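You operate a simulated robot arm through the tools that you are given. There is no shell and no other tool.

Carry out the task below with a simulated two-armed robot. There is one attempt and no reset: what you move stays moved.

Task
Press the brass ferrule on the black tube with the yellow band.
Fine: thin end to the ram, ferrule in the steel nest, guard down, lever back; leave the tube in the press and the other tube and ferrule alone.

The check looks at the end state, three seconds after you hand in, the way a careful person would. Anything else that was tipped, shoved, dropped, spilled or broken makes it a failure.

Robot
Two 7-joint arms with two-finger parallel grippers on one trunk that stands fixed in place. Base frame: the origin is at the foot of the trunk, x ahead of it, y to its left, z up. Lengths are in m, angles in degrees, forces in N, time in s.
The left shoulder is at [0.06, 0.144, 0.937], the right one opposite. With the tool pointing down near the work surface each hand reaches from about 0.32 to 0.74 m from the base axis, measured 20 degrees to its own side. Payload 1.57 kg a hand.
The tool frame of a hand sits at the grasp point between the pads (the TCP): z along the fingers, y along the line on which they close. The tips reach 0.03 m beyond it. Largest opening 0.11 m; finger width 0.024, thickness 0.012; the body of the gripper, 0.048 by 0.112 m, starts 0.078 m behind the TCP.
Orientation is that of the tool frame in the base frame, as a unit quaternion [x, y, z, w]. With the fingers straight down and closing along the base's y, the tool's x points along the base's -x, its y along +y and its z along -z.

Tools
- The arms move only by the tool servo_tool. It takes "left_increments", "right_increments" or both (then of equal length, played together; a hand with none holds still); each is a list of rows, each an object of numbers (a shift or turn left out is 0, a gripper value left out holds the last): "tx", "ty", "tz": the shift along the base's x, y, z in m; "ax", "ay", "az": the turn, a rotation vector about the base's x, y, z in degrees; "gripper": the gripper command, from -1 (fully open) to 1 (shut), values between in proportion. In form: [{"tx": .., "ty": .., "tz": .., "ax": .., "ay": .., "az": .., "gripper": ..}, ...]. A call has 1 to 20 rows; each row is the pose to reach, as a shift and turn from the pose commanded when the call began. Rows are played at 5 a second. More than 0.05 m and 8.6 degrees between two rows, or a gripper value outside its range, and nothing of the call is played. Where a pose cannot be reached the arm comes as near as it can. A force on the tool above 90 N (or 10 N above the force at the start of the call, whichever is more), or a blocked arm, ends the call early, and 0.2 s more pass. Each finger travels about 0.045 m/s and halts on what it meets, pressing with about 38 N; the grip force reading is that of the motor and also rises with nothing between the fingers. The clock runs only during rows and for 0.2 s after the last one: add rows that repeat a pose to give the fingers time. It gives the time, the measured TCP pose, the force on the tool (base axes), the opening and the grip force at its end, in the units of the frame above (readings bear some noise), with the torque about the TCP (base axes, N m) and any sound that the robot's microphone picked up.
- Cameras (640 x 400 px; columns grow to the right, rows downward): "scene" is now at [0.0242, 0.0516, 1.5431]; the picture's right is [0.66, -0.75, 0.00], its down [-0.59, -0.53, -0.61] and it looks along [0.45, 0.40, -0.79] (base axes); focal length 350 px, centre (320, 200). "left" rides on the left gripper at [0.07, -0.016, -0.141] in its tool frame; the picture's right is [0.23, 0.97, 0.00], its down [-0.86, 0.20, -0.48] and it looks along [-0.47, 0.11, 0.88] (tool axes); focal length 222 px, centre (320, 200). "right" rides on the right gripper at [0.07, 0.016, -0.141] in its tool frame; the picture's right is [-0.23, 0.97, 0.00], its down [-0.86, -0.20, -0.48] and it looks along [-0.47, -0.11, 0.88] (tool axes); focal length 222 px, centre (320, 200). There is no depth. A picture from a camera that has moved, and an enlarged one, comes with that camera's place and axes in the base frame and with its lens.
- capture(camera): a new picture of that camera. The clock stands still meanwhile.
- raise_lower(by): slides the trunk up (or, below 0, down) by that many m; the arms and the scene camera ride with it, the base frame stays. It gives what a move gives, with no picture.
- head_to(pan, tilt): turns the head with the scene camera to pan (to the left, within 86 degrees either way) and tilt (down, from -29 to 69), counted from straight ahead of the robot. It gives what a move gives.
- inspect(camera, box): a new picture of the part [left, top, right, bottom] of that camera's present view, enlarged. The clock stands still meanwhile.
- job_done(): hands the job in; it is judged then, once.

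Nothing tells you positions but the pictures and the camera data. Unless the task says otherwise, let go and move clear before handing in.

The tools are called after "Call:" as a command line: name --argument value ..., lists and objects as JSON in quotes. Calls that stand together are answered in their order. servo_tool: Moves the arms, as the interface text tells. Its arguments: {"type":"object","properties":{"left_increments":{"type":"array"},"right_increments":{"type":"array"}},"required":[]} The other tools are called the same way: raise_lower (by) moves the trunk up or down; head_to (pan, tilt) turns the head that bears the scene camera; capture (camera) takes a picture; inspect (camera, box) takes an enlarged picture of a part of a camera's view; job_done () hands the job in.

At the start:

```text
time: 0.0
left_tool_pos: [0.2556, 0.383, 1.1253]
left_ee_rot: [0.001, 1.0, 0.0, 0.0]
left_force: [0.1, -0.3, 0.8]
left_moment: [0.01, -0.01, 0.02]
left_gripper_width: 0.1099
left_gripper_force: 0.1
right_tool_pos: [0.3901, 0.0039, 1.1266]
right_ee_rot: [0.0, 1.0, -0.001, 0.0]
right_force: [-0.3, 0.3, 0.3]
right_moment: [0.01, 0.0, 0.01]
right_gripper_width: 0.1101
right_gripper_force: 0.2
trunk travel left (down, up): [-0.536, 0.054]
head pan, tilt (commanded): [41.7, 52.6]
```

scene: 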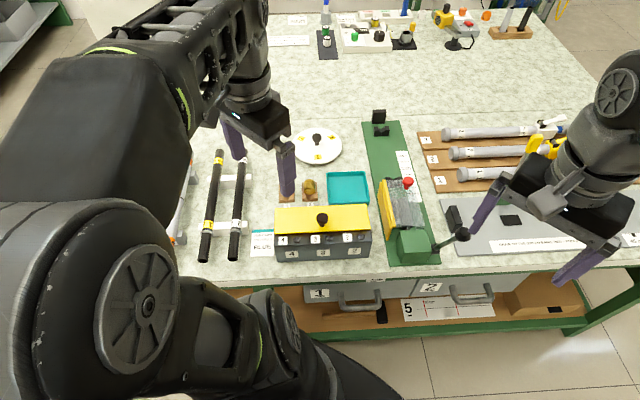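
right: 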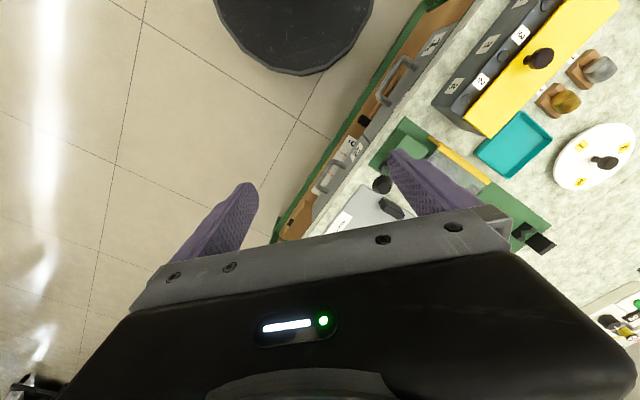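
left: 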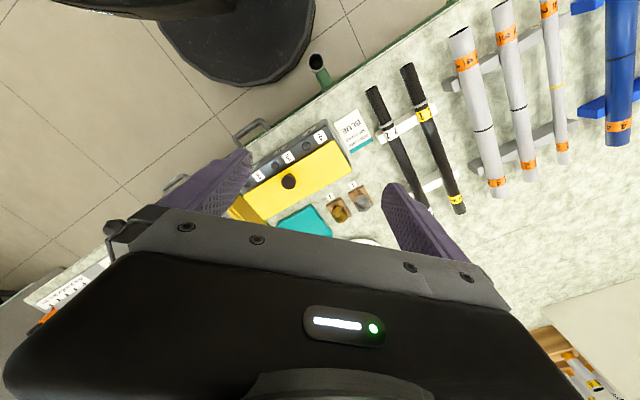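

I see a bench with two black tubes on a rack, a press on a green base with a yellow guard, a teal tray, and two blocks holding ferrules. I'll look closer at each before moving.

Call:
inspect --camera "scene" --box '[180, 120, 400, 270]'

Call:
inspect --camera "scene" --box '[350, 90, 500, 280]'

Call:
inspect --camera "left" --box '[200, 50, 480, 240]'

Call:
inspect --camera "right" --box '[340, 0, 640, 260]'

```text
2.67 times, centred on (290, 195) of scene
camera zoom: at [0.0242, 0.0516, 1.5431], right [0.66, -0.75, 0.0], down [-0.59, -0.53, -0.61], along [0.45, 0.4, -0.79], focal length 934 px, centre (400, 213)
```

zoom: 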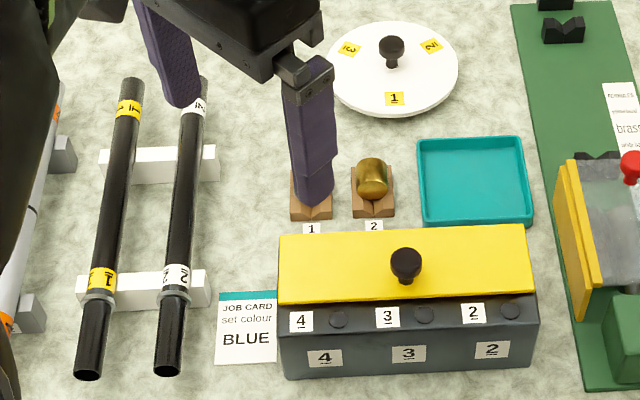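

```text
2.11 times, centred on (425, 185) of scene
camera zoom: at [0.0242, 0.0516, 1.5431], right [0.66, -0.75, 0.0], down [-0.59, -0.53, -0.61], along [0.45, 0.4, -0.79], focal length 737 px, centre (99, 232)
```

zoom: 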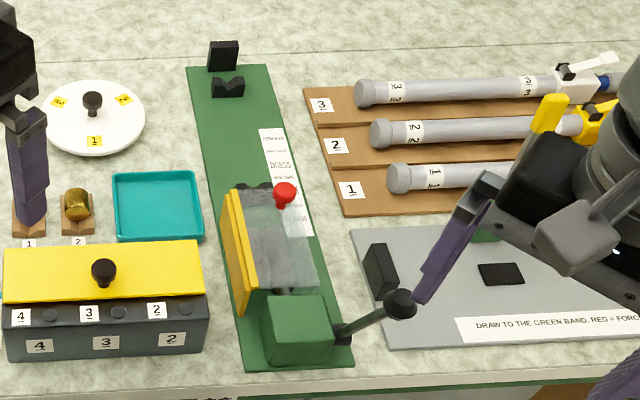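

```text
2.11 times, centred on (340, 145) of left
camera zoom: at [0.186, 0.3671, 1.268], right [-0.23, 0.97, 0.0], down [0.86, 0.2, 0.48], along [0.47, 0.11, -0.88], focal length 468 px, centre (278, 316)
```

zoom: 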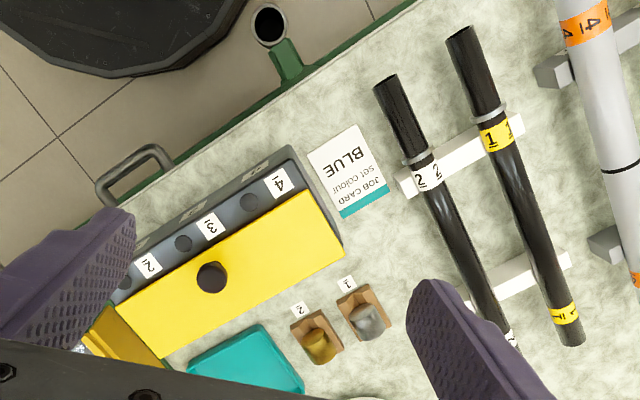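

```text
1.54 times, centred on (490, 130) of right
camera zoom: at [0.3208, 0.0206, 1.265], right [0.23, 0.97, 0.0], down [0.86, -0.2, 0.48], along [0.47, -0.11, -0.88], focal length 342 px, centre (58, 308)
```

zoom: 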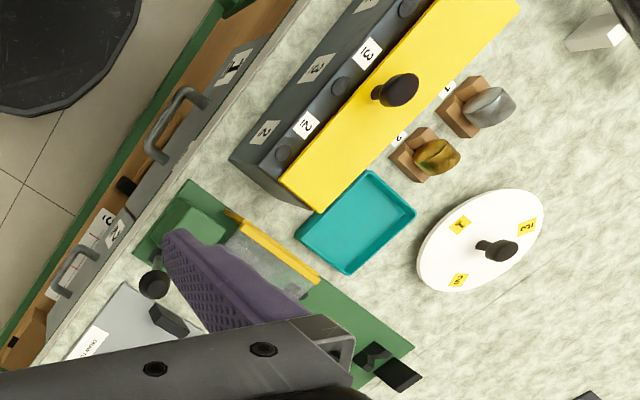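

The bench is rotated about 45° from the base, the tube rack is on the left, and the press is ahead and slightly to the right. I'll turn both hands to line up with the bench and bring their cameras closer to read the sign and see which tube end is thin.

Call:
servo_tool --left_increments '[{"az": 7.6, "tx": -0.01, "ty": 0.02, "tz": -0.015}, {"az": 15.2, "tx": -0.02, "ty": 0.04, "tz": -0.03}, {"az": 22.8, "tx": -0.03, "ty": 0.06, "tz": -0.045}, {"az": 30.4, "tx": -0.04, "ty": 0.08, "tz": -0.06}, {"az": 38, "tx": -0.05, "ty": 0.1, "tz": -0.075}, {"az": 45.6, "tx": -0.05, "ty": 0.12, "tz": -0.09}, {"az": 45.6, "tx": -0.05, "ty": 0.12, "tz": -0.09}]' --right_increments '[{"az": 7.6, "tx": 0.005, "ty": 0.01, "tz": -0.01}, {"az": 15.2, "tx": 0.01, "ty": 0.02, "tz": -0.02}, {"az": 22.8, "tx": 0.02, "ty": 0.04, "tz": -0.03}, {"az": 30.4, "tx": 0.03, "ty": 0.06, "tz": -0.04}, {"az": 38, "tx": 0.04, "ty": 0.08, "tz": -0.05}, {"az": 45.6, "tx": 0.05, "ty": 0.1, "tz": -0.06}, {"az": 45.6, "tx": 0.05, "ty": 0.1, "tz": -0.06}]'

Call:
capture --camera "scene"

Call:
capture --camera "left"

Call:
capture --camera "right"

```text
time: 1.6
left_tool_pos: [0.2041, 0.5033, 1.035]
left_ee_rot: [-0.388, 0.922, 0.0, 0.0]
left_force: [-0.7, 0.7, 0.1]
left_moment: [0.04, -0.03, -0.02]
left_gripper_width: 0.1099
left_gripper_force: 0.0
right_tool_pos: [0.4406, 0.1066, 1.0661]
right_ee_rot: [-0.388, 0.922, 0.0, 0.001]
right_force: [-0.1, 0.2, -0.4]
right_moment: [-0.01, -0.02, 0.04]
right_gripper_width: 0.11
right_gripper_force: 0.1
trunk travel left (down, up): [-0.536, 0.054]
head pan, tilt (commanded): [41.7, 52.6]
```

```text
taken
camera scene: at [0.0237, 0.0509, 1.5432], right [0.66, -0.75, 0.0], down [-0.59, -0.53, -0.61], along [0.45, 0.4, -0.79], focal length 350 px, centre (320, 200)
```

scene: 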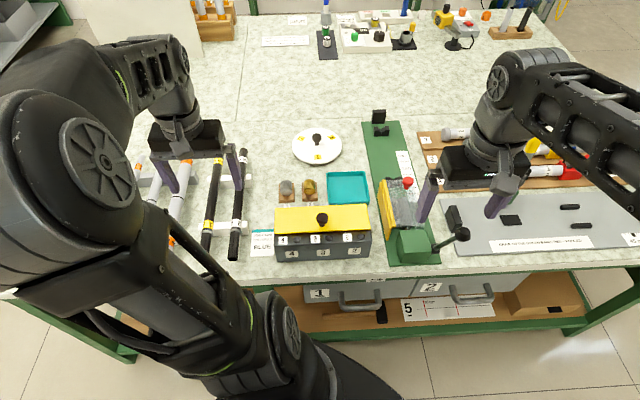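

```text
taken
camera left: at [0.1672, 0.4418, 1.1785], right [-0.86, 0.52, 0.0], down [0.45, 0.75, 0.48], along [0.25, 0.41, -0.88], focal length 222 px, centre (320, 200)
```

left: 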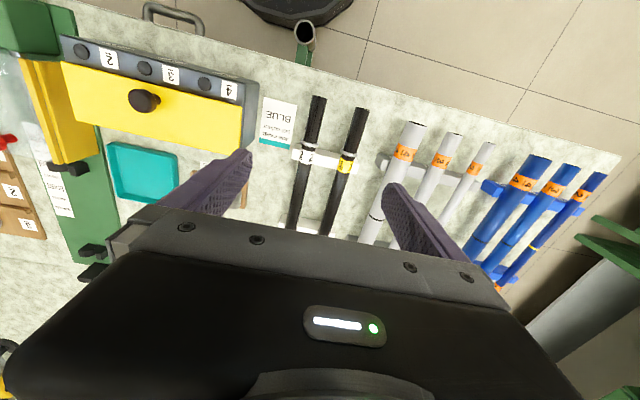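

```text
taken
camera right: at [0.3808, 0.0664, 1.2055], right [-0.54, 0.84, 0.0], down [0.74, 0.47, 0.48], along [0.4, 0.26, -0.88], focal length 222 px, centre (320, 200)
```

right: 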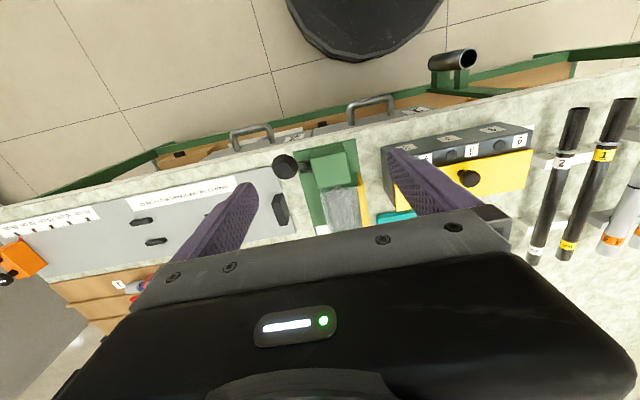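

Both hands turned as planned. I'll zoom in on the tubes, the press and the ferrules from these viewpoints.

Call:
inspect --camera "left" --box '[240, 80, 400, 250]'

Call:
inspect --camera "right" --box '[240, 110, 430, 240]'

Call:
inspect --camera "scene" --box '[350, 100, 490, 280]'

Call:
inspect --camera "scene" --box '[190, 130, 390, 270]'

```text
2.35 times, centred on (320, 165) of left
camera zoom: at [0.1672, 0.4418, 1.1785], right [-0.86, 0.52, 0.0], down [0.45, 0.75, 0.48], along [0.25, 0.41, -0.88], focal length 523 px, centre (320, 282)
```

zoom: 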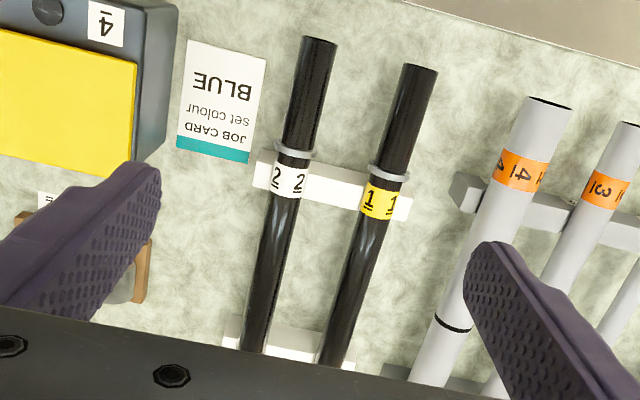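

```text
3.08 times, centred on (335, 175) of right
camera zoom: at [0.3808, 0.0664, 1.2055], right [-0.54, 0.84, 0.0], down [0.74, 0.47, 0.48], along [0.4, 0.26, -0.88], focal length 684 px, centre (274, 277)
```

zoom: 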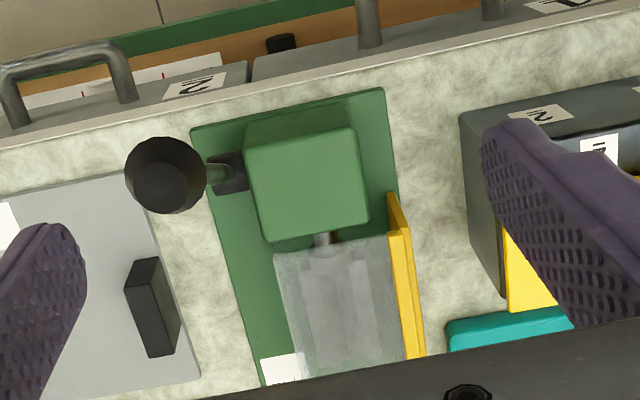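

```text
2.22 times, centred on (420, 190) of scene
camera zoom: at [0.0237, 0.0509, 1.5432], right [0.66, -0.75, 0.0], down [-0.59, -0.53, -0.61], along [0.45, 0.4, -0.79], focal length 778 px, centre (98, 222)
```

zoom: 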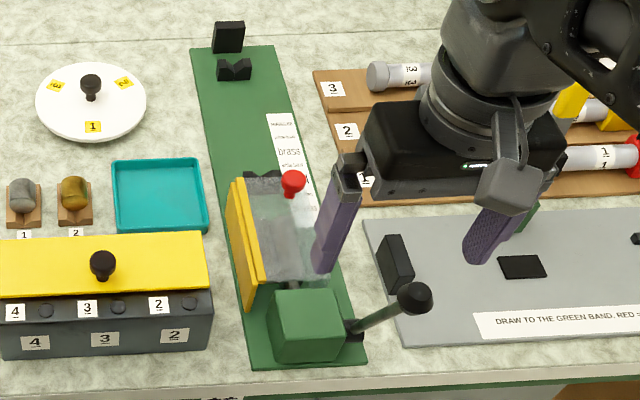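

```text
2.86 times, centred on (290, 200) of scene
camera zoom: at [0.0237, 0.0509, 1.5432], right [0.66, -0.75, 0.0], down [-0.59, -0.53, -0.61], along [0.45, 0.4, -0.79], focal length 1000 px, centre (406, 200)
```

zoom: 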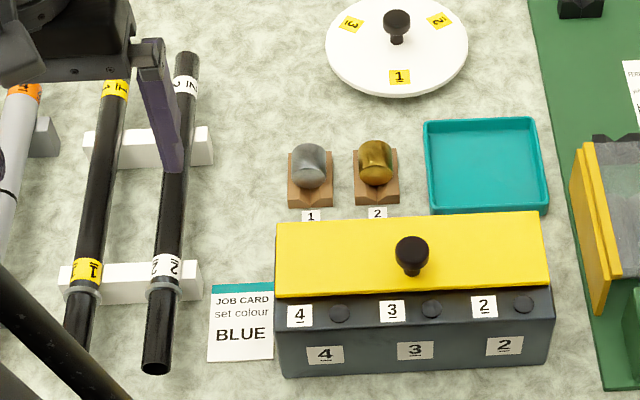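

Zooms come out sharp, so I'll zoom tightly on the press sign, guard, lever and ferrule blocks with the scene camera.

Call:
inspect --camera "scene" --box '[395, 140, 435, 180]'

Call:
inspect --camera "scene" --box '[375, 165, 475, 270]'

Call:
inspect --camera "scene" --box '[270, 170, 330, 210]'

Call:
inspect --camera "right" --box '[310, 170, 380, 240]'

```text
10.00 times, centred on (415, 160) of scene
camera zoom: at [0.0237, 0.0509, 1.5432], right [0.66, -0.75, 0.0], down [-0.59, -0.53, -0.61], along [0.45, 0.4, -0.79], focal length 3501 px, centre (-630, 600)
```

zoom: 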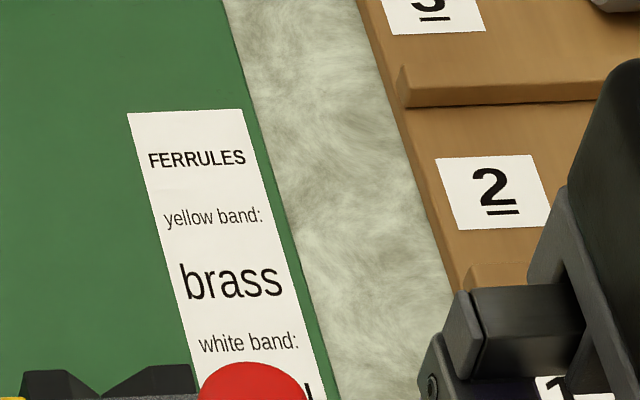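

```text
3.81 times, centred on (425, 218) of scene
camera zoom: at [0.0237, 0.0509, 1.5432], right [0.66, -0.75, 0.0], down [-0.59, -0.53, -0.61], along [0.45, 0.4, -0.79], focal length 1334 px, centre (-80, 133)
```

zoom: 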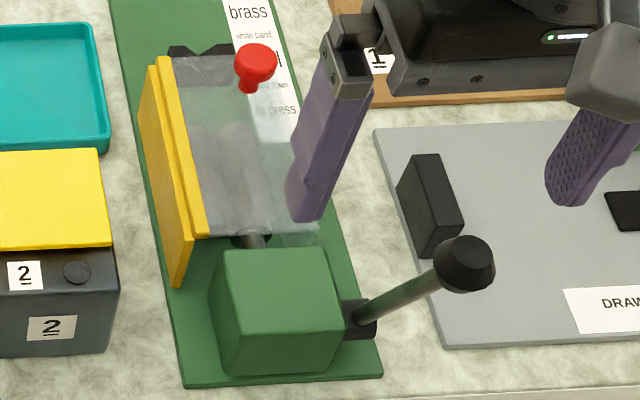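

```text
10.00 times, centred on (300, 190) of scene
camera zoom: at [0.0237, 0.0509, 1.5432], right [0.66, -0.75, 0.0], down [-0.59, -0.53, -0.61], along [0.45, 0.4, -0.79], focal length 3501 px, centre (520, 300)
```

zoom: 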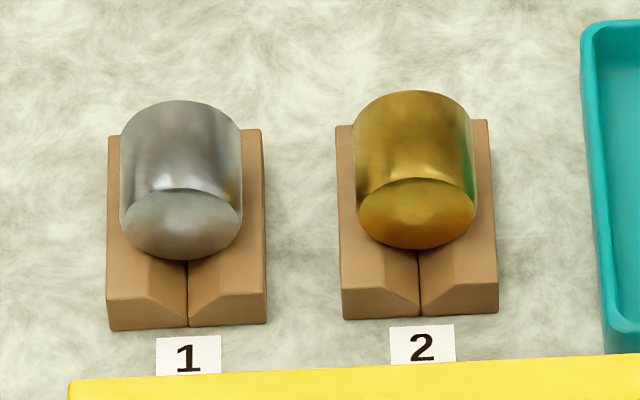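

```text
5.71 times, centred on (345, 205) of right
camera zoom: at [0.3808, 0.0664, 1.2055], right [-0.54, 0.84, 0.0], down [0.74, 0.47, 0.48], along [0.4, 0.26, -0.88], focal length 1269 px, centre (177, 171)
```

zoom: 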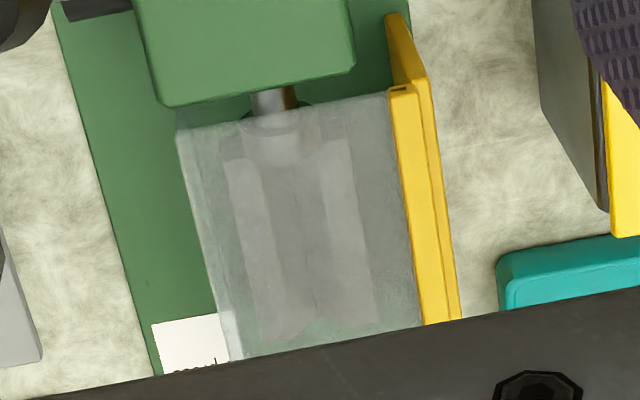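

The sign confirms yellow band → brass (block 2). Next I'll zoom in on the tube ends with the left camera to find the thin end.

Call:
inspect --camera "left" --box '[290, 90, 380, 180]'

Call:
inspect --camera "right" --box '[520, 90, 640, 270]'

Call:
inspect --camera "scene" --box '[195, 140, 260, 200]'

```text
4.44 times, centred on (335, 135) of left
camera zoom: at [0.1672, 0.4418, 1.1785], right [-0.86, 0.52, 0.0], down [0.45, 0.75, 0.48], along [0.25, 0.41, -0.88], focal length 987 px, centre (253, 489)
```

zoom: 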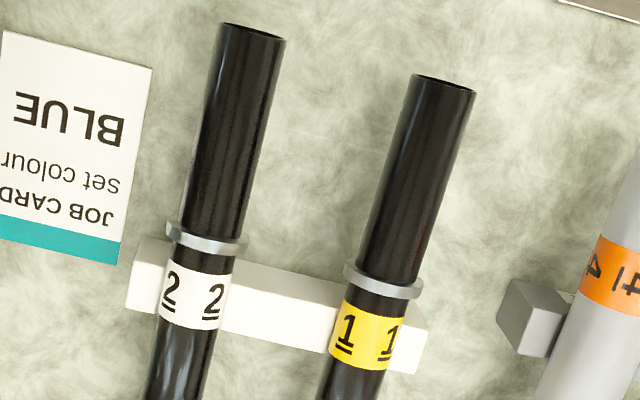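

```text
2.22 times, centred on (580, 180) of right
camera zoom: at [0.3808, 0.0664, 1.2055], right [-0.54, 0.84, 0.0], down [0.74, 0.47, 0.48], along [0.4, 0.26, -0.88], focal length 494 px, centre (-258, 244)
```

zoom: 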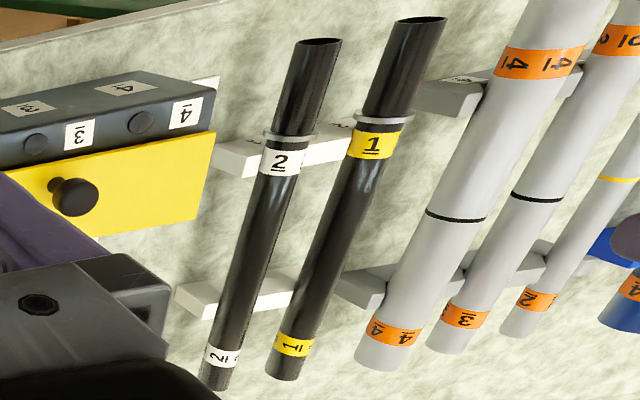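

```text
6.67 times, centred on (228, 170) of scene
camera zoom: at [0.0237, 0.0509, 1.5432], right [0.66, -0.75, 0.0], down [-0.59, -0.53, -0.61], along [0.45, 0.4, -0.79], focal length 2334 px, centre (937, 400)
```

zoom: 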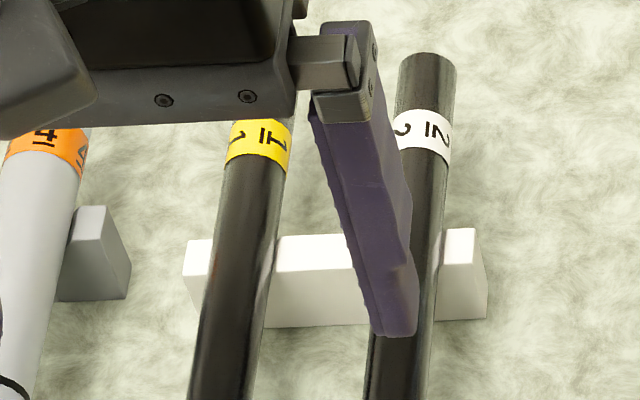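

I can't yet tell which end is thinner. I'll shift the left hand off the tubes and the right hand off the press, so the scene camera sees both clearly.

Call:
servo_tool --left_increments '[{"tx": 0.02, "ty": -0.035, "tz": 0.02}, {"tx": 0.04, "ty": -0.07, "tz": 0.04}, {"tx": 0.06, "ty": -0.105, "tz": 0.06}, {"tx": 0.08, "ty": -0.14, "tz": 0.08}, {"tx": 0.1, "ty": -0.175, "tz": 0.1}, {"tx": 0.12, "ty": -0.2, "tz": 0.11}, {"tx": 0.12, "ty": -0.2, "tz": 0.11}]' --right_increments '[{"tx": 0.0, "ty": -0.04, "tz": 0.005}, {"tx": 0.0, "ty": -0.08, "tz": 0.01}, {"tx": 0.0, "ty": -0.12, "tz": 0.015}, {"tx": 0.0, "ty": -0.16, "tz": 0.02}, {"tx": 0.0, "ty": -0.2, "tz": 0.025}, {"tx": 0.0, "ty": -0.22, "tz": 0.03}, {"tx": 0.0, "ty": -0.22, "tz": 0.03}]'

Call:
capture --camera "scene"

Call:
capture --camera "left"

```text
time: 3.2
left_tool_pos: [0.3212, 0.3196, 1.1324]
left_ee_rot: [-0.388, 0.922, 0.0, 0.0]
left_force: [0.3, -0.7, 0.6]
left_moment: [0.03, 0.02, 0.0]
left_gripper_width: 0.1099
left_gripper_force: 0.2
left hand out of reach, approached as far as the arm can: row 5, 6, 7
right_tool_pos: [0.4402, -0.1153, 1.0954]
right_ee_rot: [-0.388, 0.922, 0.001, -0.001]
right_force: [1.1, 0.3, 0.0]
right_moment: [-0.02, 0.0, 0.0]
right_gripper_width: 0.11
right_gripper_force: 0.0
trunk travel left (down, up): [-0.536, 0.054]
head pan, tilt (commanded): [41.7, 52.6]
```

```text
taken
camera scene: at [0.0249, 0.0505, 1.5431], right [0.66, -0.75, 0.0], down [-0.59, -0.53, -0.61], along [0.45, 0.4, -0.79], focal length 350 px, centre (320, 200)
```

scene: 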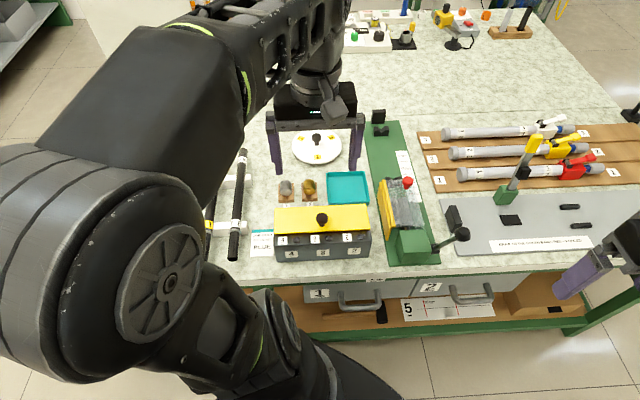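

```text
taken
camera left: at [0.2829, 0.258, 1.2741], right [-0.85, 0.52, 0.0], down [0.46, 0.75, 0.48], along [0.25, 0.41, -0.88], focal length 222 px, centre (320, 200)
```

left: 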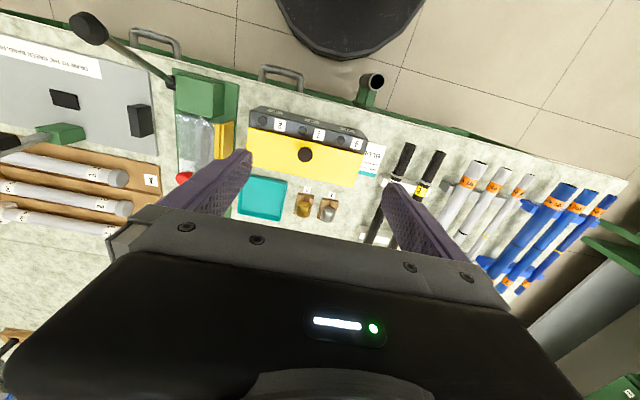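

Now the press is unobstructed, so I'll zoom in on its guard, lever, nest and far stop from the scene and left cameras.

Call:
inspect --camera "scene" --box '[375, 170, 445, 230]'

Call:
inspect --camera "scene" --box '[380, 210, 480, 270]'

Call:
inspect --camera "scene" --box '[360, 100, 430, 150]'

Call:
inspect --camera "left" --box '[160, 60, 260, 190]'

Call:
inspect --camera "left" --box '[60, 0, 240, 110]'

```text
6.67 times, centred on (410, 200) of scene
camera zoom: at [0.0249, 0.0505, 1.5431], right [0.66, -0.75, 0.0], down [-0.59, -0.53, -0.61], along [0.45, 0.4, -0.79], focal length 2334 px, centre (-280, 200)
```

zoom: 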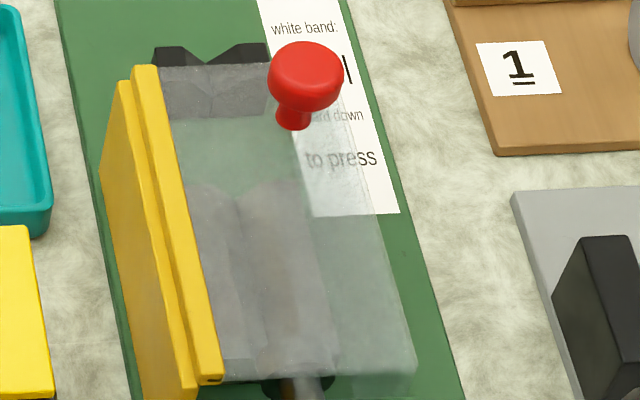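

```text
6.40 times, centred on (430, 240) of scene
camera zoom: at [0.0249, 0.0505, 1.5431], right [0.66, -0.75, 0.0], down [-0.59, -0.53, -0.61], along [0.45, 0.4, -0.79], focal length 2241 px, centre (-384, -56)
```

zoom: 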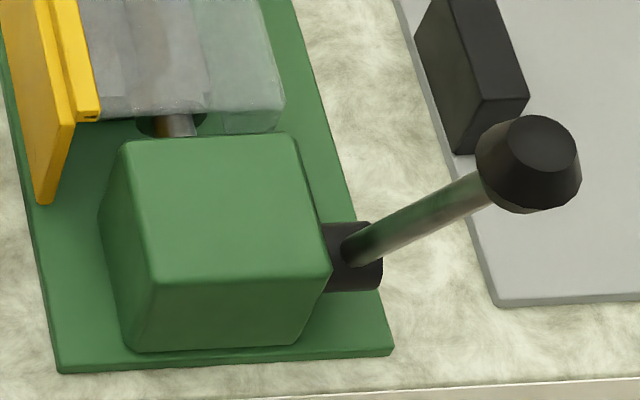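

```text
8.00 times, centred on (395, 125) of scene
camera zoom: at [0.0249, 0.0505, 1.5431], right [0.66, -0.75, 0.0], down [-0.59, -0.53, -0.61], along [0.45, 0.4, -0.79], focal length 2801 px, centre (-280, 800)
```

zoom: 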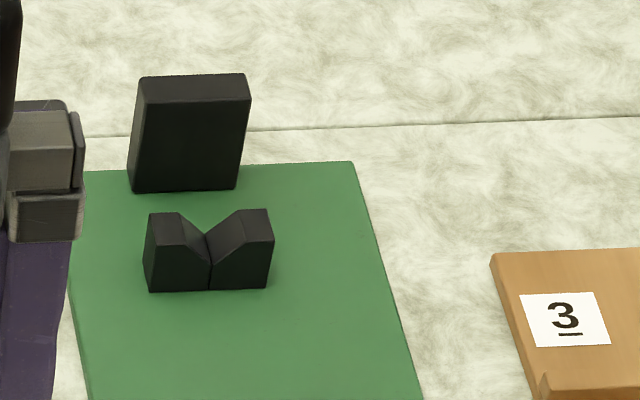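

```text
3.08 times, centred on (210, 125) of left
camera zoom: at [0.2829, 0.258, 1.2741], right [-0.85, 0.52, 0.0], down [0.46, 0.75, 0.48], along [0.25, 0.41, -0.88], focal length 684 px, centre (658, 431)
```

zoom: 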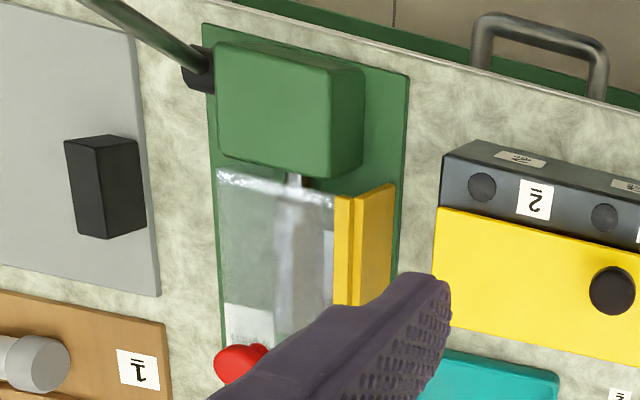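

```text
3.56 times, centred on (150, 55) of left
camera zoom: at [0.2829, 0.258, 1.2741], right [-0.85, 0.52, 0.0], down [0.46, 0.75, 0.48], along [0.25, 0.41, -0.88], focal length 790 px, centre (924, 716)
```

zoom: 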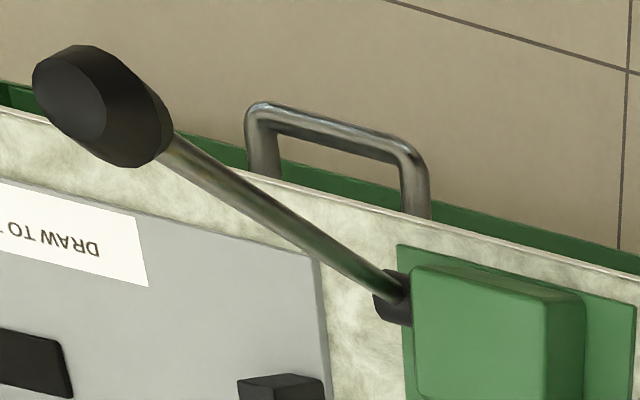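

The guard's clear plate is down over the nest, hinged at the yellow left side with a red knob, and the press lies at about 45° in the base frame. I'll bring the left camera over the ferrule blocks and tubes for close views.

Call:
servo_tool --left_increments '[{"tx": 0.02, "ty": 0.03, "tz": -0.03}, {"tx": 0.04, "ty": 0.06, "tz": -0.055}, {"tx": 0.06, "ty": 0.09, "tz": -0.08}, {"tx": 0.08, "ty": 0.12, "tz": -0.105}, {"tx": 0.1, "ty": 0.15, "tz": -0.13}, {"tx": 0.12, "ty": 0.18, "tz": -0.15}, {"tx": 0.13, "ty": 0.19, "tz": -0.165}, {"tx": 0.13, "ty": 0.19, "tz": -0.165}]'

Call:
capture --camera "left"

Call:
capture --camera "scene"

```text
time: 5.0
left_tool_pos: [0.4493, 0.512, 0.9652]
left_ee_rot: [-0.388, 0.922, 0.0, -0.001]
left_force: [0.1, -0.2, -0.1]
left_moment: [0.02, 0.0, 0.01]
left_gripper_width: 0.1101
left_gripper_force: 0.0
right_tool_pos: [0.4399, -0.1148, 1.0954]
right_ee_rot: [-0.387, 0.922, 0.0, 0.0]
right_force: [0.5, -1.3, -0.3]
right_moment: [0.02, 0.02, 0.01]
right_gripper_width: 0.1098
right_gripper_force: 0.1
trunk travel left (down, up): [-0.536, 0.054]
head pan, tilt (commanded): [41.7, 52.6]
```

```text
taken
camera left: at [0.4126, 0.4502, 1.1077], right [-0.85, 0.52, 0.0], down [0.46, 0.75, 0.48], along [0.25, 0.41, -0.88], focal length 222 px, centre (320, 200)
```

left: 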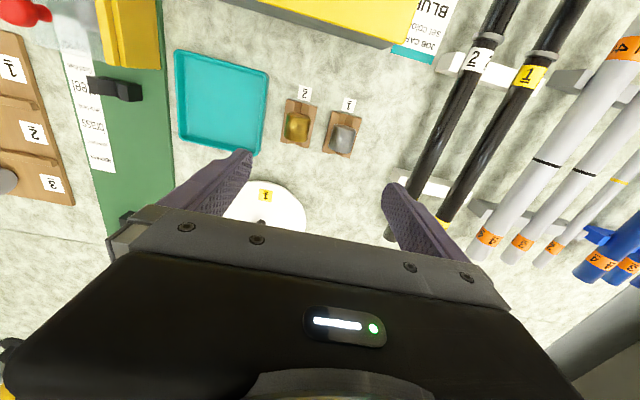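

```text
taken
camera scene: at [0.0242, 0.0515, 1.5431], right [0.66, -0.75, 0.0], down [-0.59, -0.53, -0.61], along [0.45, 0.4, -0.79], focal length 350 px, centre (320, 200)
```

scene: 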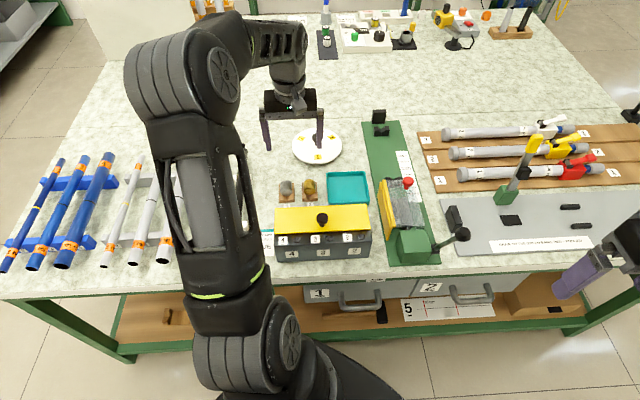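

The left hand is over the white dish with a good angle on the ferrules, tubes and press sign. Zooming in on each.

Call:
inspect --camera "left" --box '[270, 75, 370, 165]'

Call:
inspect --camera "left" --box '[430, 0, 590, 110]'

Call:
inspect --camera "left" --box '[380, 110, 540, 250]'

Call:
inspect --camera "left" --box '[0, 0, 190, 190]'

Call:
inspect --camera "scene" --box '[375, 145, 435, 235]'

```text
4.44 times, centred on (320, 120) of left
camera zoom: at [0.4126, 0.4502, 1.1077], right [-0.85, 0.52, 0.0], down [0.46, 0.75, 0.48], along [0.25, 0.41, -0.88], focal length 987 px, centre (320, 556)
```

zoom: 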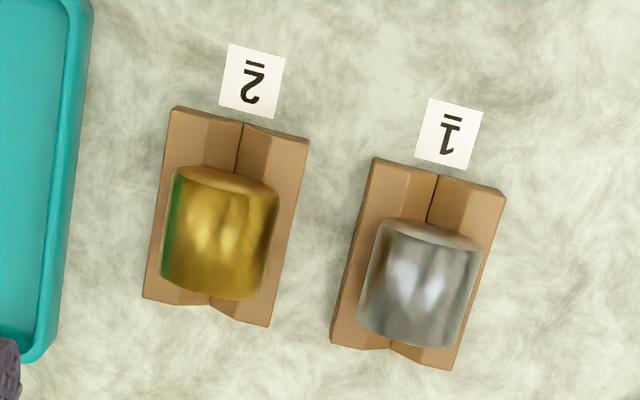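

```text
3.64 times, centred on (510, 55) of left
camera zoom: at [0.4126, 0.4502, 1.1077], right [-0.85, 0.52, 0.0], down [0.46, 0.75, 0.48], along [0.25, 0.41, -0.88], focal length 808 px, centre (-371, 727)
```

zoom: 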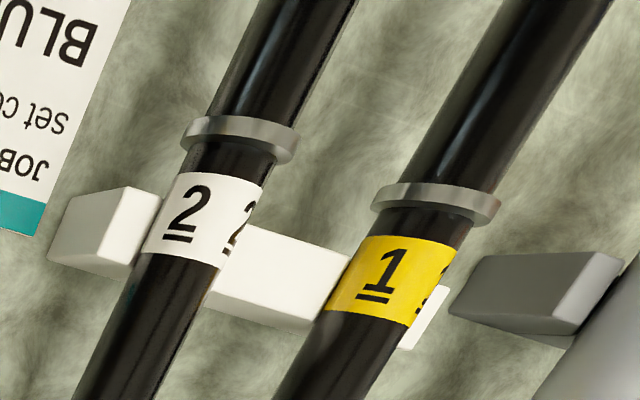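

```text
2.86 times, centred on (460, 180) of left
camera zoom: at [0.4126, 0.4502, 1.1077], right [-0.85, 0.52, 0.0], down [0.46, 0.75, 0.48], along [0.25, 0.41, -0.88], focal length 635 px, centre (-80, 257)
```

zoom: 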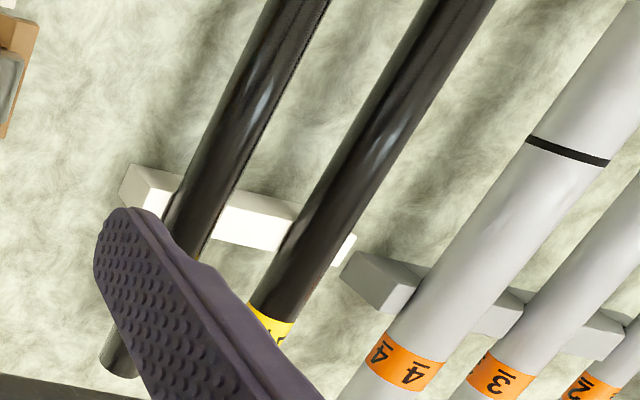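

```text
2.11 times, centred on (95, 95) of left
camera zoom: at [0.4126, 0.4502, 1.1077], right [-0.85, 0.52, 0.0], down [0.46, 0.75, 0.48], along [0.25, 0.41, -0.88], focal length 468 px, centre (794, 421)
```

zoom: 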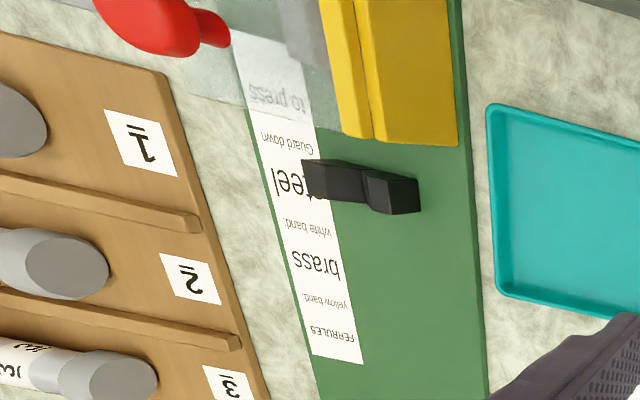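

```text
4.44 times, centred on (405, 190) of scene
camera zoom: at [0.0242, 0.0515, 1.5431], right [0.66, -0.75, 0.0], down [-0.59, -0.53, -0.61], along [0.45, 0.4, -0.79], focal length 1556 px, centre (-58, 244)
```

zoom: 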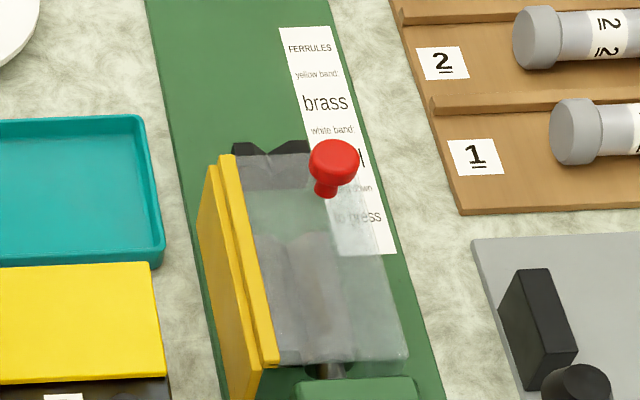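

Sign reads: yellow band → brass, white band → steel, guard down to press. I still need the thin end, so I'll zoom harder across the collar and at the far end.

Call:
inspect --camera "left" --box '[500, 0, 600, 90]'

Call:
inspect --camera "left" --box '[430, 120, 510, 230]'

Call:
inspect --camera "left" --box '[380, 200, 420, 245]'

```text
4.44 times, centred on (550, 45) of left
camera zoom: at [0.4126, 0.4502, 1.1077], right [-0.85, 0.52, 0.0], down [0.46, 0.75, 0.48], along [0.25, 0.41, -0.88], focal length 987 px, centre (-702, 889)
```

zoom: 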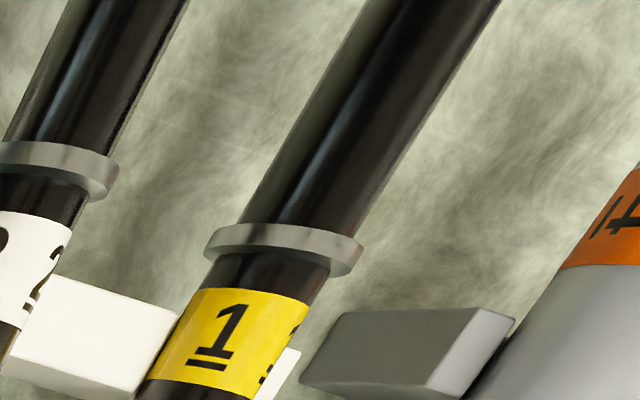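

```text
3.64 times, centred on (470, 175) of left
camera zoom: at [0.4126, 0.4502, 1.1077], right [-0.85, 0.52, 0.0], down [0.46, 0.75, 0.48], along [0.25, 0.41, -0.88], focal length 808 px, centre (-226, 291)
```

zoom: 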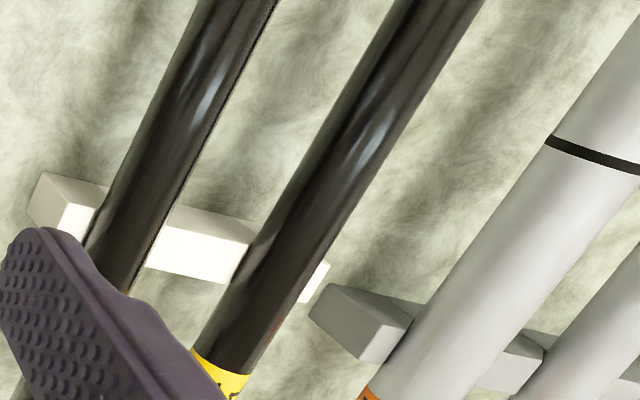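

```text
8.89 times, centred on (400, 222) of left
camera zoom: at [0.4126, 0.4502, 1.1077], right [-0.85, 0.52, 0.0], down [0.46, 0.75, 0.48], along [0.25, 0.41, -0.88], focal length 1974 px, centre (-391, 0)
```

zoom: 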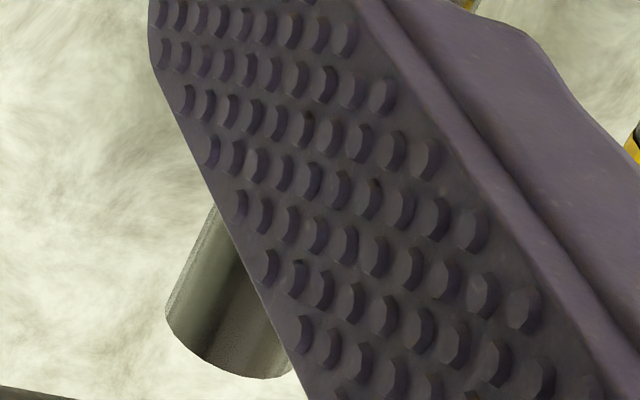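

Not conclusive yet, so I'll bring the left camera directly above the tubes' near ends for an undistorted look.

Call:
servo_tool --left_increments '[{"tx": -0.04, "ty": 0.015, "tz": 0.0}, {"tx": -0.08, "ty": 0.03, "tz": 0.0}, {"tx": -0.12, "ty": 0.045, "tz": -0.01}, {"tx": -0.16, "ty": 0.06, "tz": -0.02}, {"tx": -0.2, "ty": 0.075, "tz": -0.03}, {"tx": -0.235, "ty": 0.09, "tz": -0.04}, {"tx": -0.249, "ty": 0.094, "tz": -0.05}, {"tx": -0.249, "ty": 0.094, "tz": -0.05}]'

Call:
capture --camera "left"

Call:
inspect --camera "left" --box '[250, 80, 390, 200]'

Call:
capture --camera "scene"

```text
time: 6.8
left_tool_pos: [0.1984, 0.6063, 0.9126]
left_ee_rot: [-0.387, 0.922, 0.001, 0.0]
left_force: [0.2, 0.0, -0.1]
left_moment: [-0.04, 0.01, -0.02]
left_gripper_width: 0.11
left_gripper_force: 0.0
right_tool_pos: [0.4398, -0.1137, 1.0967]
right_ee_rot: [-0.388, 0.922, -0.001, -0.001]
right_force: [0.6, 0.4, -0.4]
right_moment: [0.02, 0.03, 0.03]
right_gripper_width: 0.11
right_gripper_force: 0.1
trunk travel left (down, up): [-0.536, 0.054]
head pan, tilt (commanded): [41.7, 52.6]
```

```text
taken
camera left: at [0.162, 0.5453, 1.0553], right [-0.85, 0.52, 0.0], down [0.46, 0.75, 0.48], along [0.25, 0.41, -0.88], focal length 222 px, centre (320, 200)
```

left: 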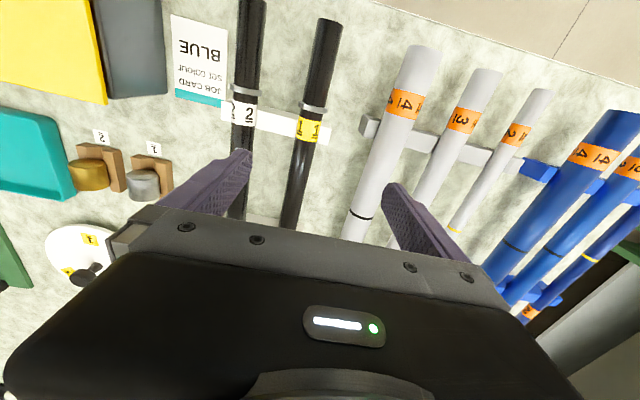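

```text
3.33 times, centred on (320, 140) of left
camera zoom: at [0.162, 0.5453, 1.0553], right [-0.85, 0.52, 0.0], down [0.46, 0.75, 0.48], along [0.25, 0.41, -0.88], focal length 740 px, centre (320, 400)
```

zoom: 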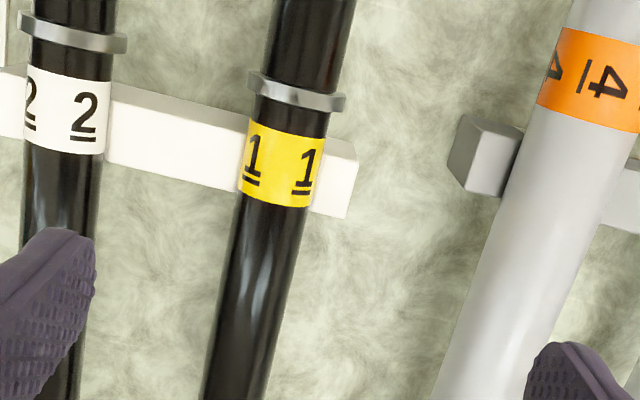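

```text
taken
camera scene: at [0.0242, 0.0516, 1.5431], right [0.66, -0.75, 0.0], down [-0.59, -0.53, -0.61], along [0.45, 0.4, -0.79], focal length 350 px, centre (320, 200)
```

scene: 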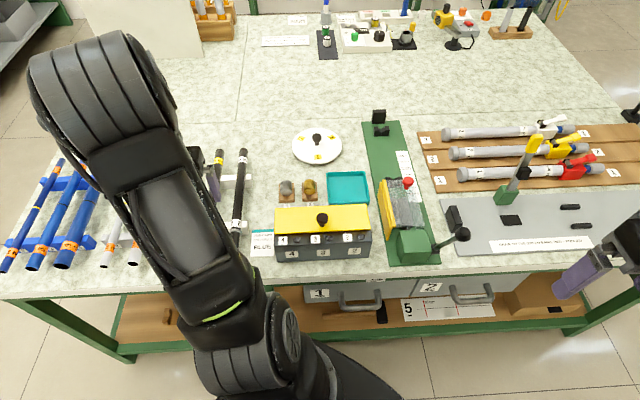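

I'll zoom further across the collar, the near end and the visible shaft to compare widths precisely.

Call:
inspect --camera "left" --box '[275, 70, 355, 120]'

Call:
inspect --camera "left" --box '[290, 10, 370, 60]'

Call:
inspect --camera "left" --box '[265, 150, 345, 200]'

Call:
inspect --camera "scene" --box '[200, 140, 260, 180]'

Call:
inspect --camera "scene" --box '[210, 200, 270, 240]'

```text
8.00 times, centred on (315, 95) of left
camera zoom: at [0.162, 0.5453, 1.0553], right [-0.85, 0.52, 0.0], down [0.46, 0.75, 0.48], along [0.25, 0.41, -0.88], focal length 1777 px, centre (360, 1040)
```

zoom: 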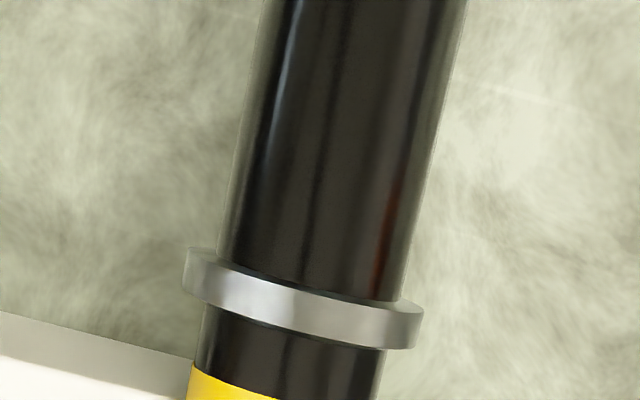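

```text
8.00 times, centred on (330, 35) of left
camera zoom: at [0.162, 0.5453, 1.0553], right [-0.85, 0.52, 0.0], down [0.46, 0.75, 0.48], along [0.25, 0.41, -0.88], focal length 1777 px, centre (240, 1520)
```

zoom: 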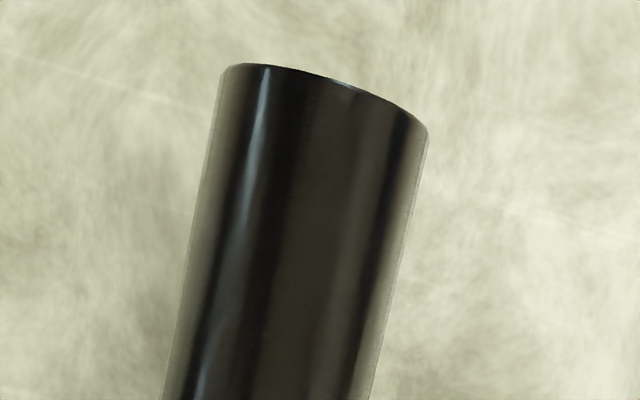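

```text
8.00 times, centred on (305, 175) of left
camera zoom: at [0.162, 0.5453, 1.0553], right [-0.85, 0.52, 0.0], down [0.46, 0.75, 0.48], along [0.25, 0.41, -0.88], focal length 1777 px, centre (440, 400)
```

zoom: 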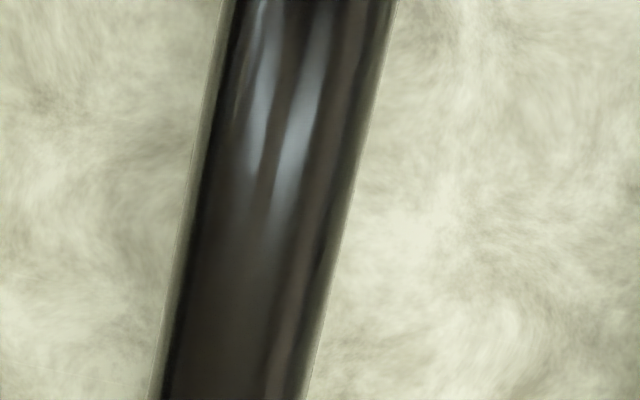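

```text
10.00 times, centred on (230, 160) of scene
camera zoom: at [0.0242, 0.0516, 1.5431], right [0.66, -0.75, 0.0], down [-0.59, -0.53, -0.61], along [0.45, 0.4, -0.79], focal length 3501 px, centre (1220, 600)
```

zoom: 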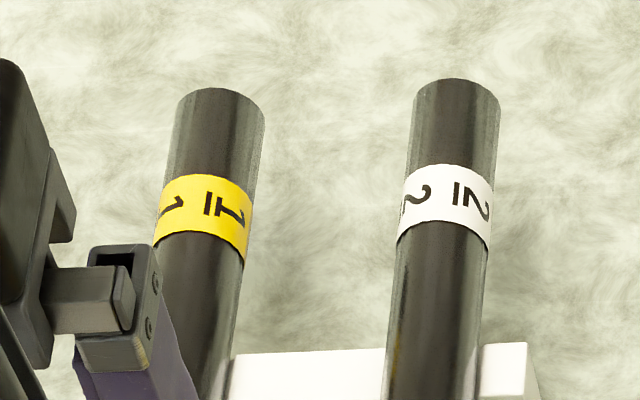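

```text
10.00 times, centred on (240, 220) of scene
camera zoom: at [0.0242, 0.0516, 1.5431], right [0.66, -0.75, 0.0], down [-0.59, -0.53, -0.61], along [0.45, 0.4, -0.79], focal length 3501 px, centre (1120, 0)
```

zoom: 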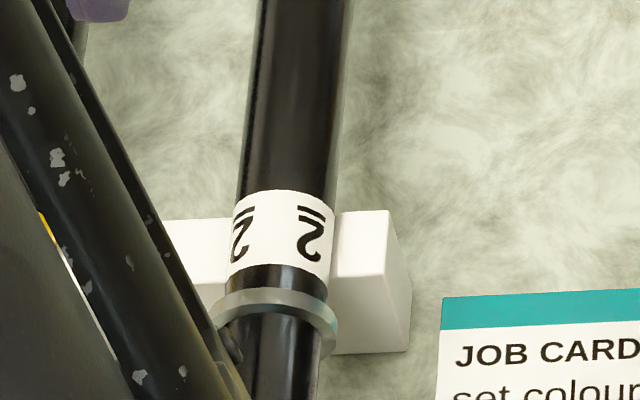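

Widths near the collar all look like ~24.6 mm, so I need a single camera that sees both tube ends. I'll bring the right camera back to the view that showed both, with the left hand raised.

Call:
servo_tool --left_increments '[{"tx": 0.0, "ty": -0.03, "tz": 0.03}, {"tx": 0.0, "ty": -0.06, "tz": 0.06}, {"tx": 0.0, "ty": -0.09, "tz": 0.09}, {"tx": 0.0, "ty": -0.11, "tz": 0.12}, {"tx": 0.0, "ty": -0.11, "tz": 0.13}, {"tx": 0.0, "ty": -0.11, "tz": 0.13}]' --right_increments '[{"tx": 0.0, "ty": 0.045, "tz": 0}, {"tx": 0.0, "ty": 0.09, "tz": 0}, {"tx": 0.0, "ty": 0.135, "tz": 0}, {"tx": 0.0, "ty": 0.18, "tz": 0}, {"tx": 0.0, "ty": 0.22, "tz": 0}, {"tx": 0.0, "ty": 0.22, "tz": 0}]'

Call:
inspect --camera "right" --box '[540, 80, 640, 180]'

Call:
inspect --camera "right" --box '[520, 200, 600, 270]'

Call:
capture --camera "right"

```text
time: 8.2
left_tool_pos: [0.2012, 0.4943, 1.0462]
left_ee_rot: [-0.387, 0.922, 0.0, 0.0]
left_force: [-0.4, -0.4, -0.3]
left_moment: [0.04, 0.0, 0.0]
left_gripper_width: 0.11
left_gripper_force: 0.0
right_tool_pos: [0.4429, 0.1038, 1.0999]
right_ee_rot: [-0.388, 0.922, 0.0, 0.002]
right_force: [-0.9, -1.0, 0.8]
right_moment: [0.03, -0.01, -0.03]
right_gripper_width: 0.1101
right_gripper_force: 0.1
trunk travel left (down, up): [-0.536, 0.054]
head pan, tilt (commanded): [41.7, 52.6]
```

```text
4.00 times, centred on (590, 130) of right
camera zoom: at [0.3826, 0.0646, 1.2379], right [-0.54, 0.84, 0.0], down [0.74, 0.47, 0.48], along [0.41, 0.26, -0.88], focal length 888 px, centre (-760, 480)
```

zoom: 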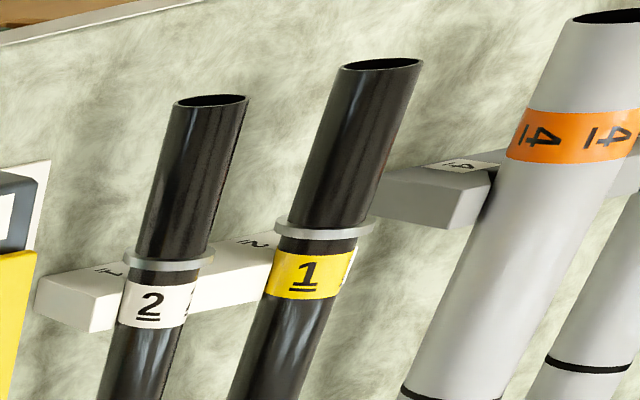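

```text
5.71 times, centred on (560, 235) of right
camera zoom: at [0.3826, 0.0646, 1.2379], right [-0.54, 0.84, 0.0], down [0.74, 0.47, 0.48], along [0.41, 0.26, -0.88], focal length 1269 px, centre (-1051, 0)
```

zoom: 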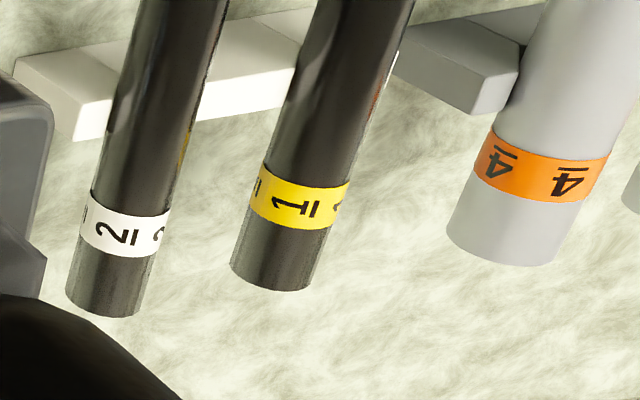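

```text
taken
camera right: at [0.3826, 0.0646, 1.2379], right [-0.54, 0.84, 0.0], down [0.74, 0.47, 0.48], along [0.41, 0.26, -0.88], focal length 222 px, centre (320, 200)
```

right: 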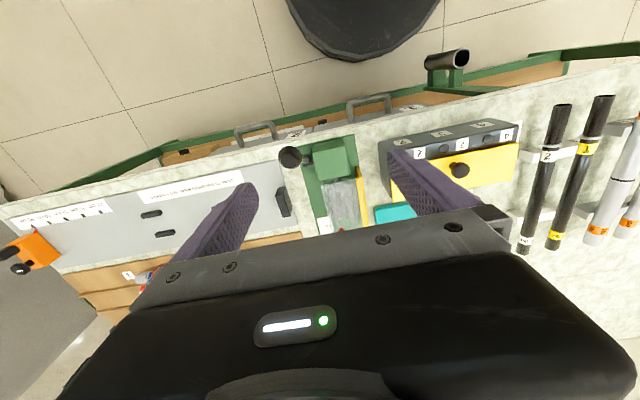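

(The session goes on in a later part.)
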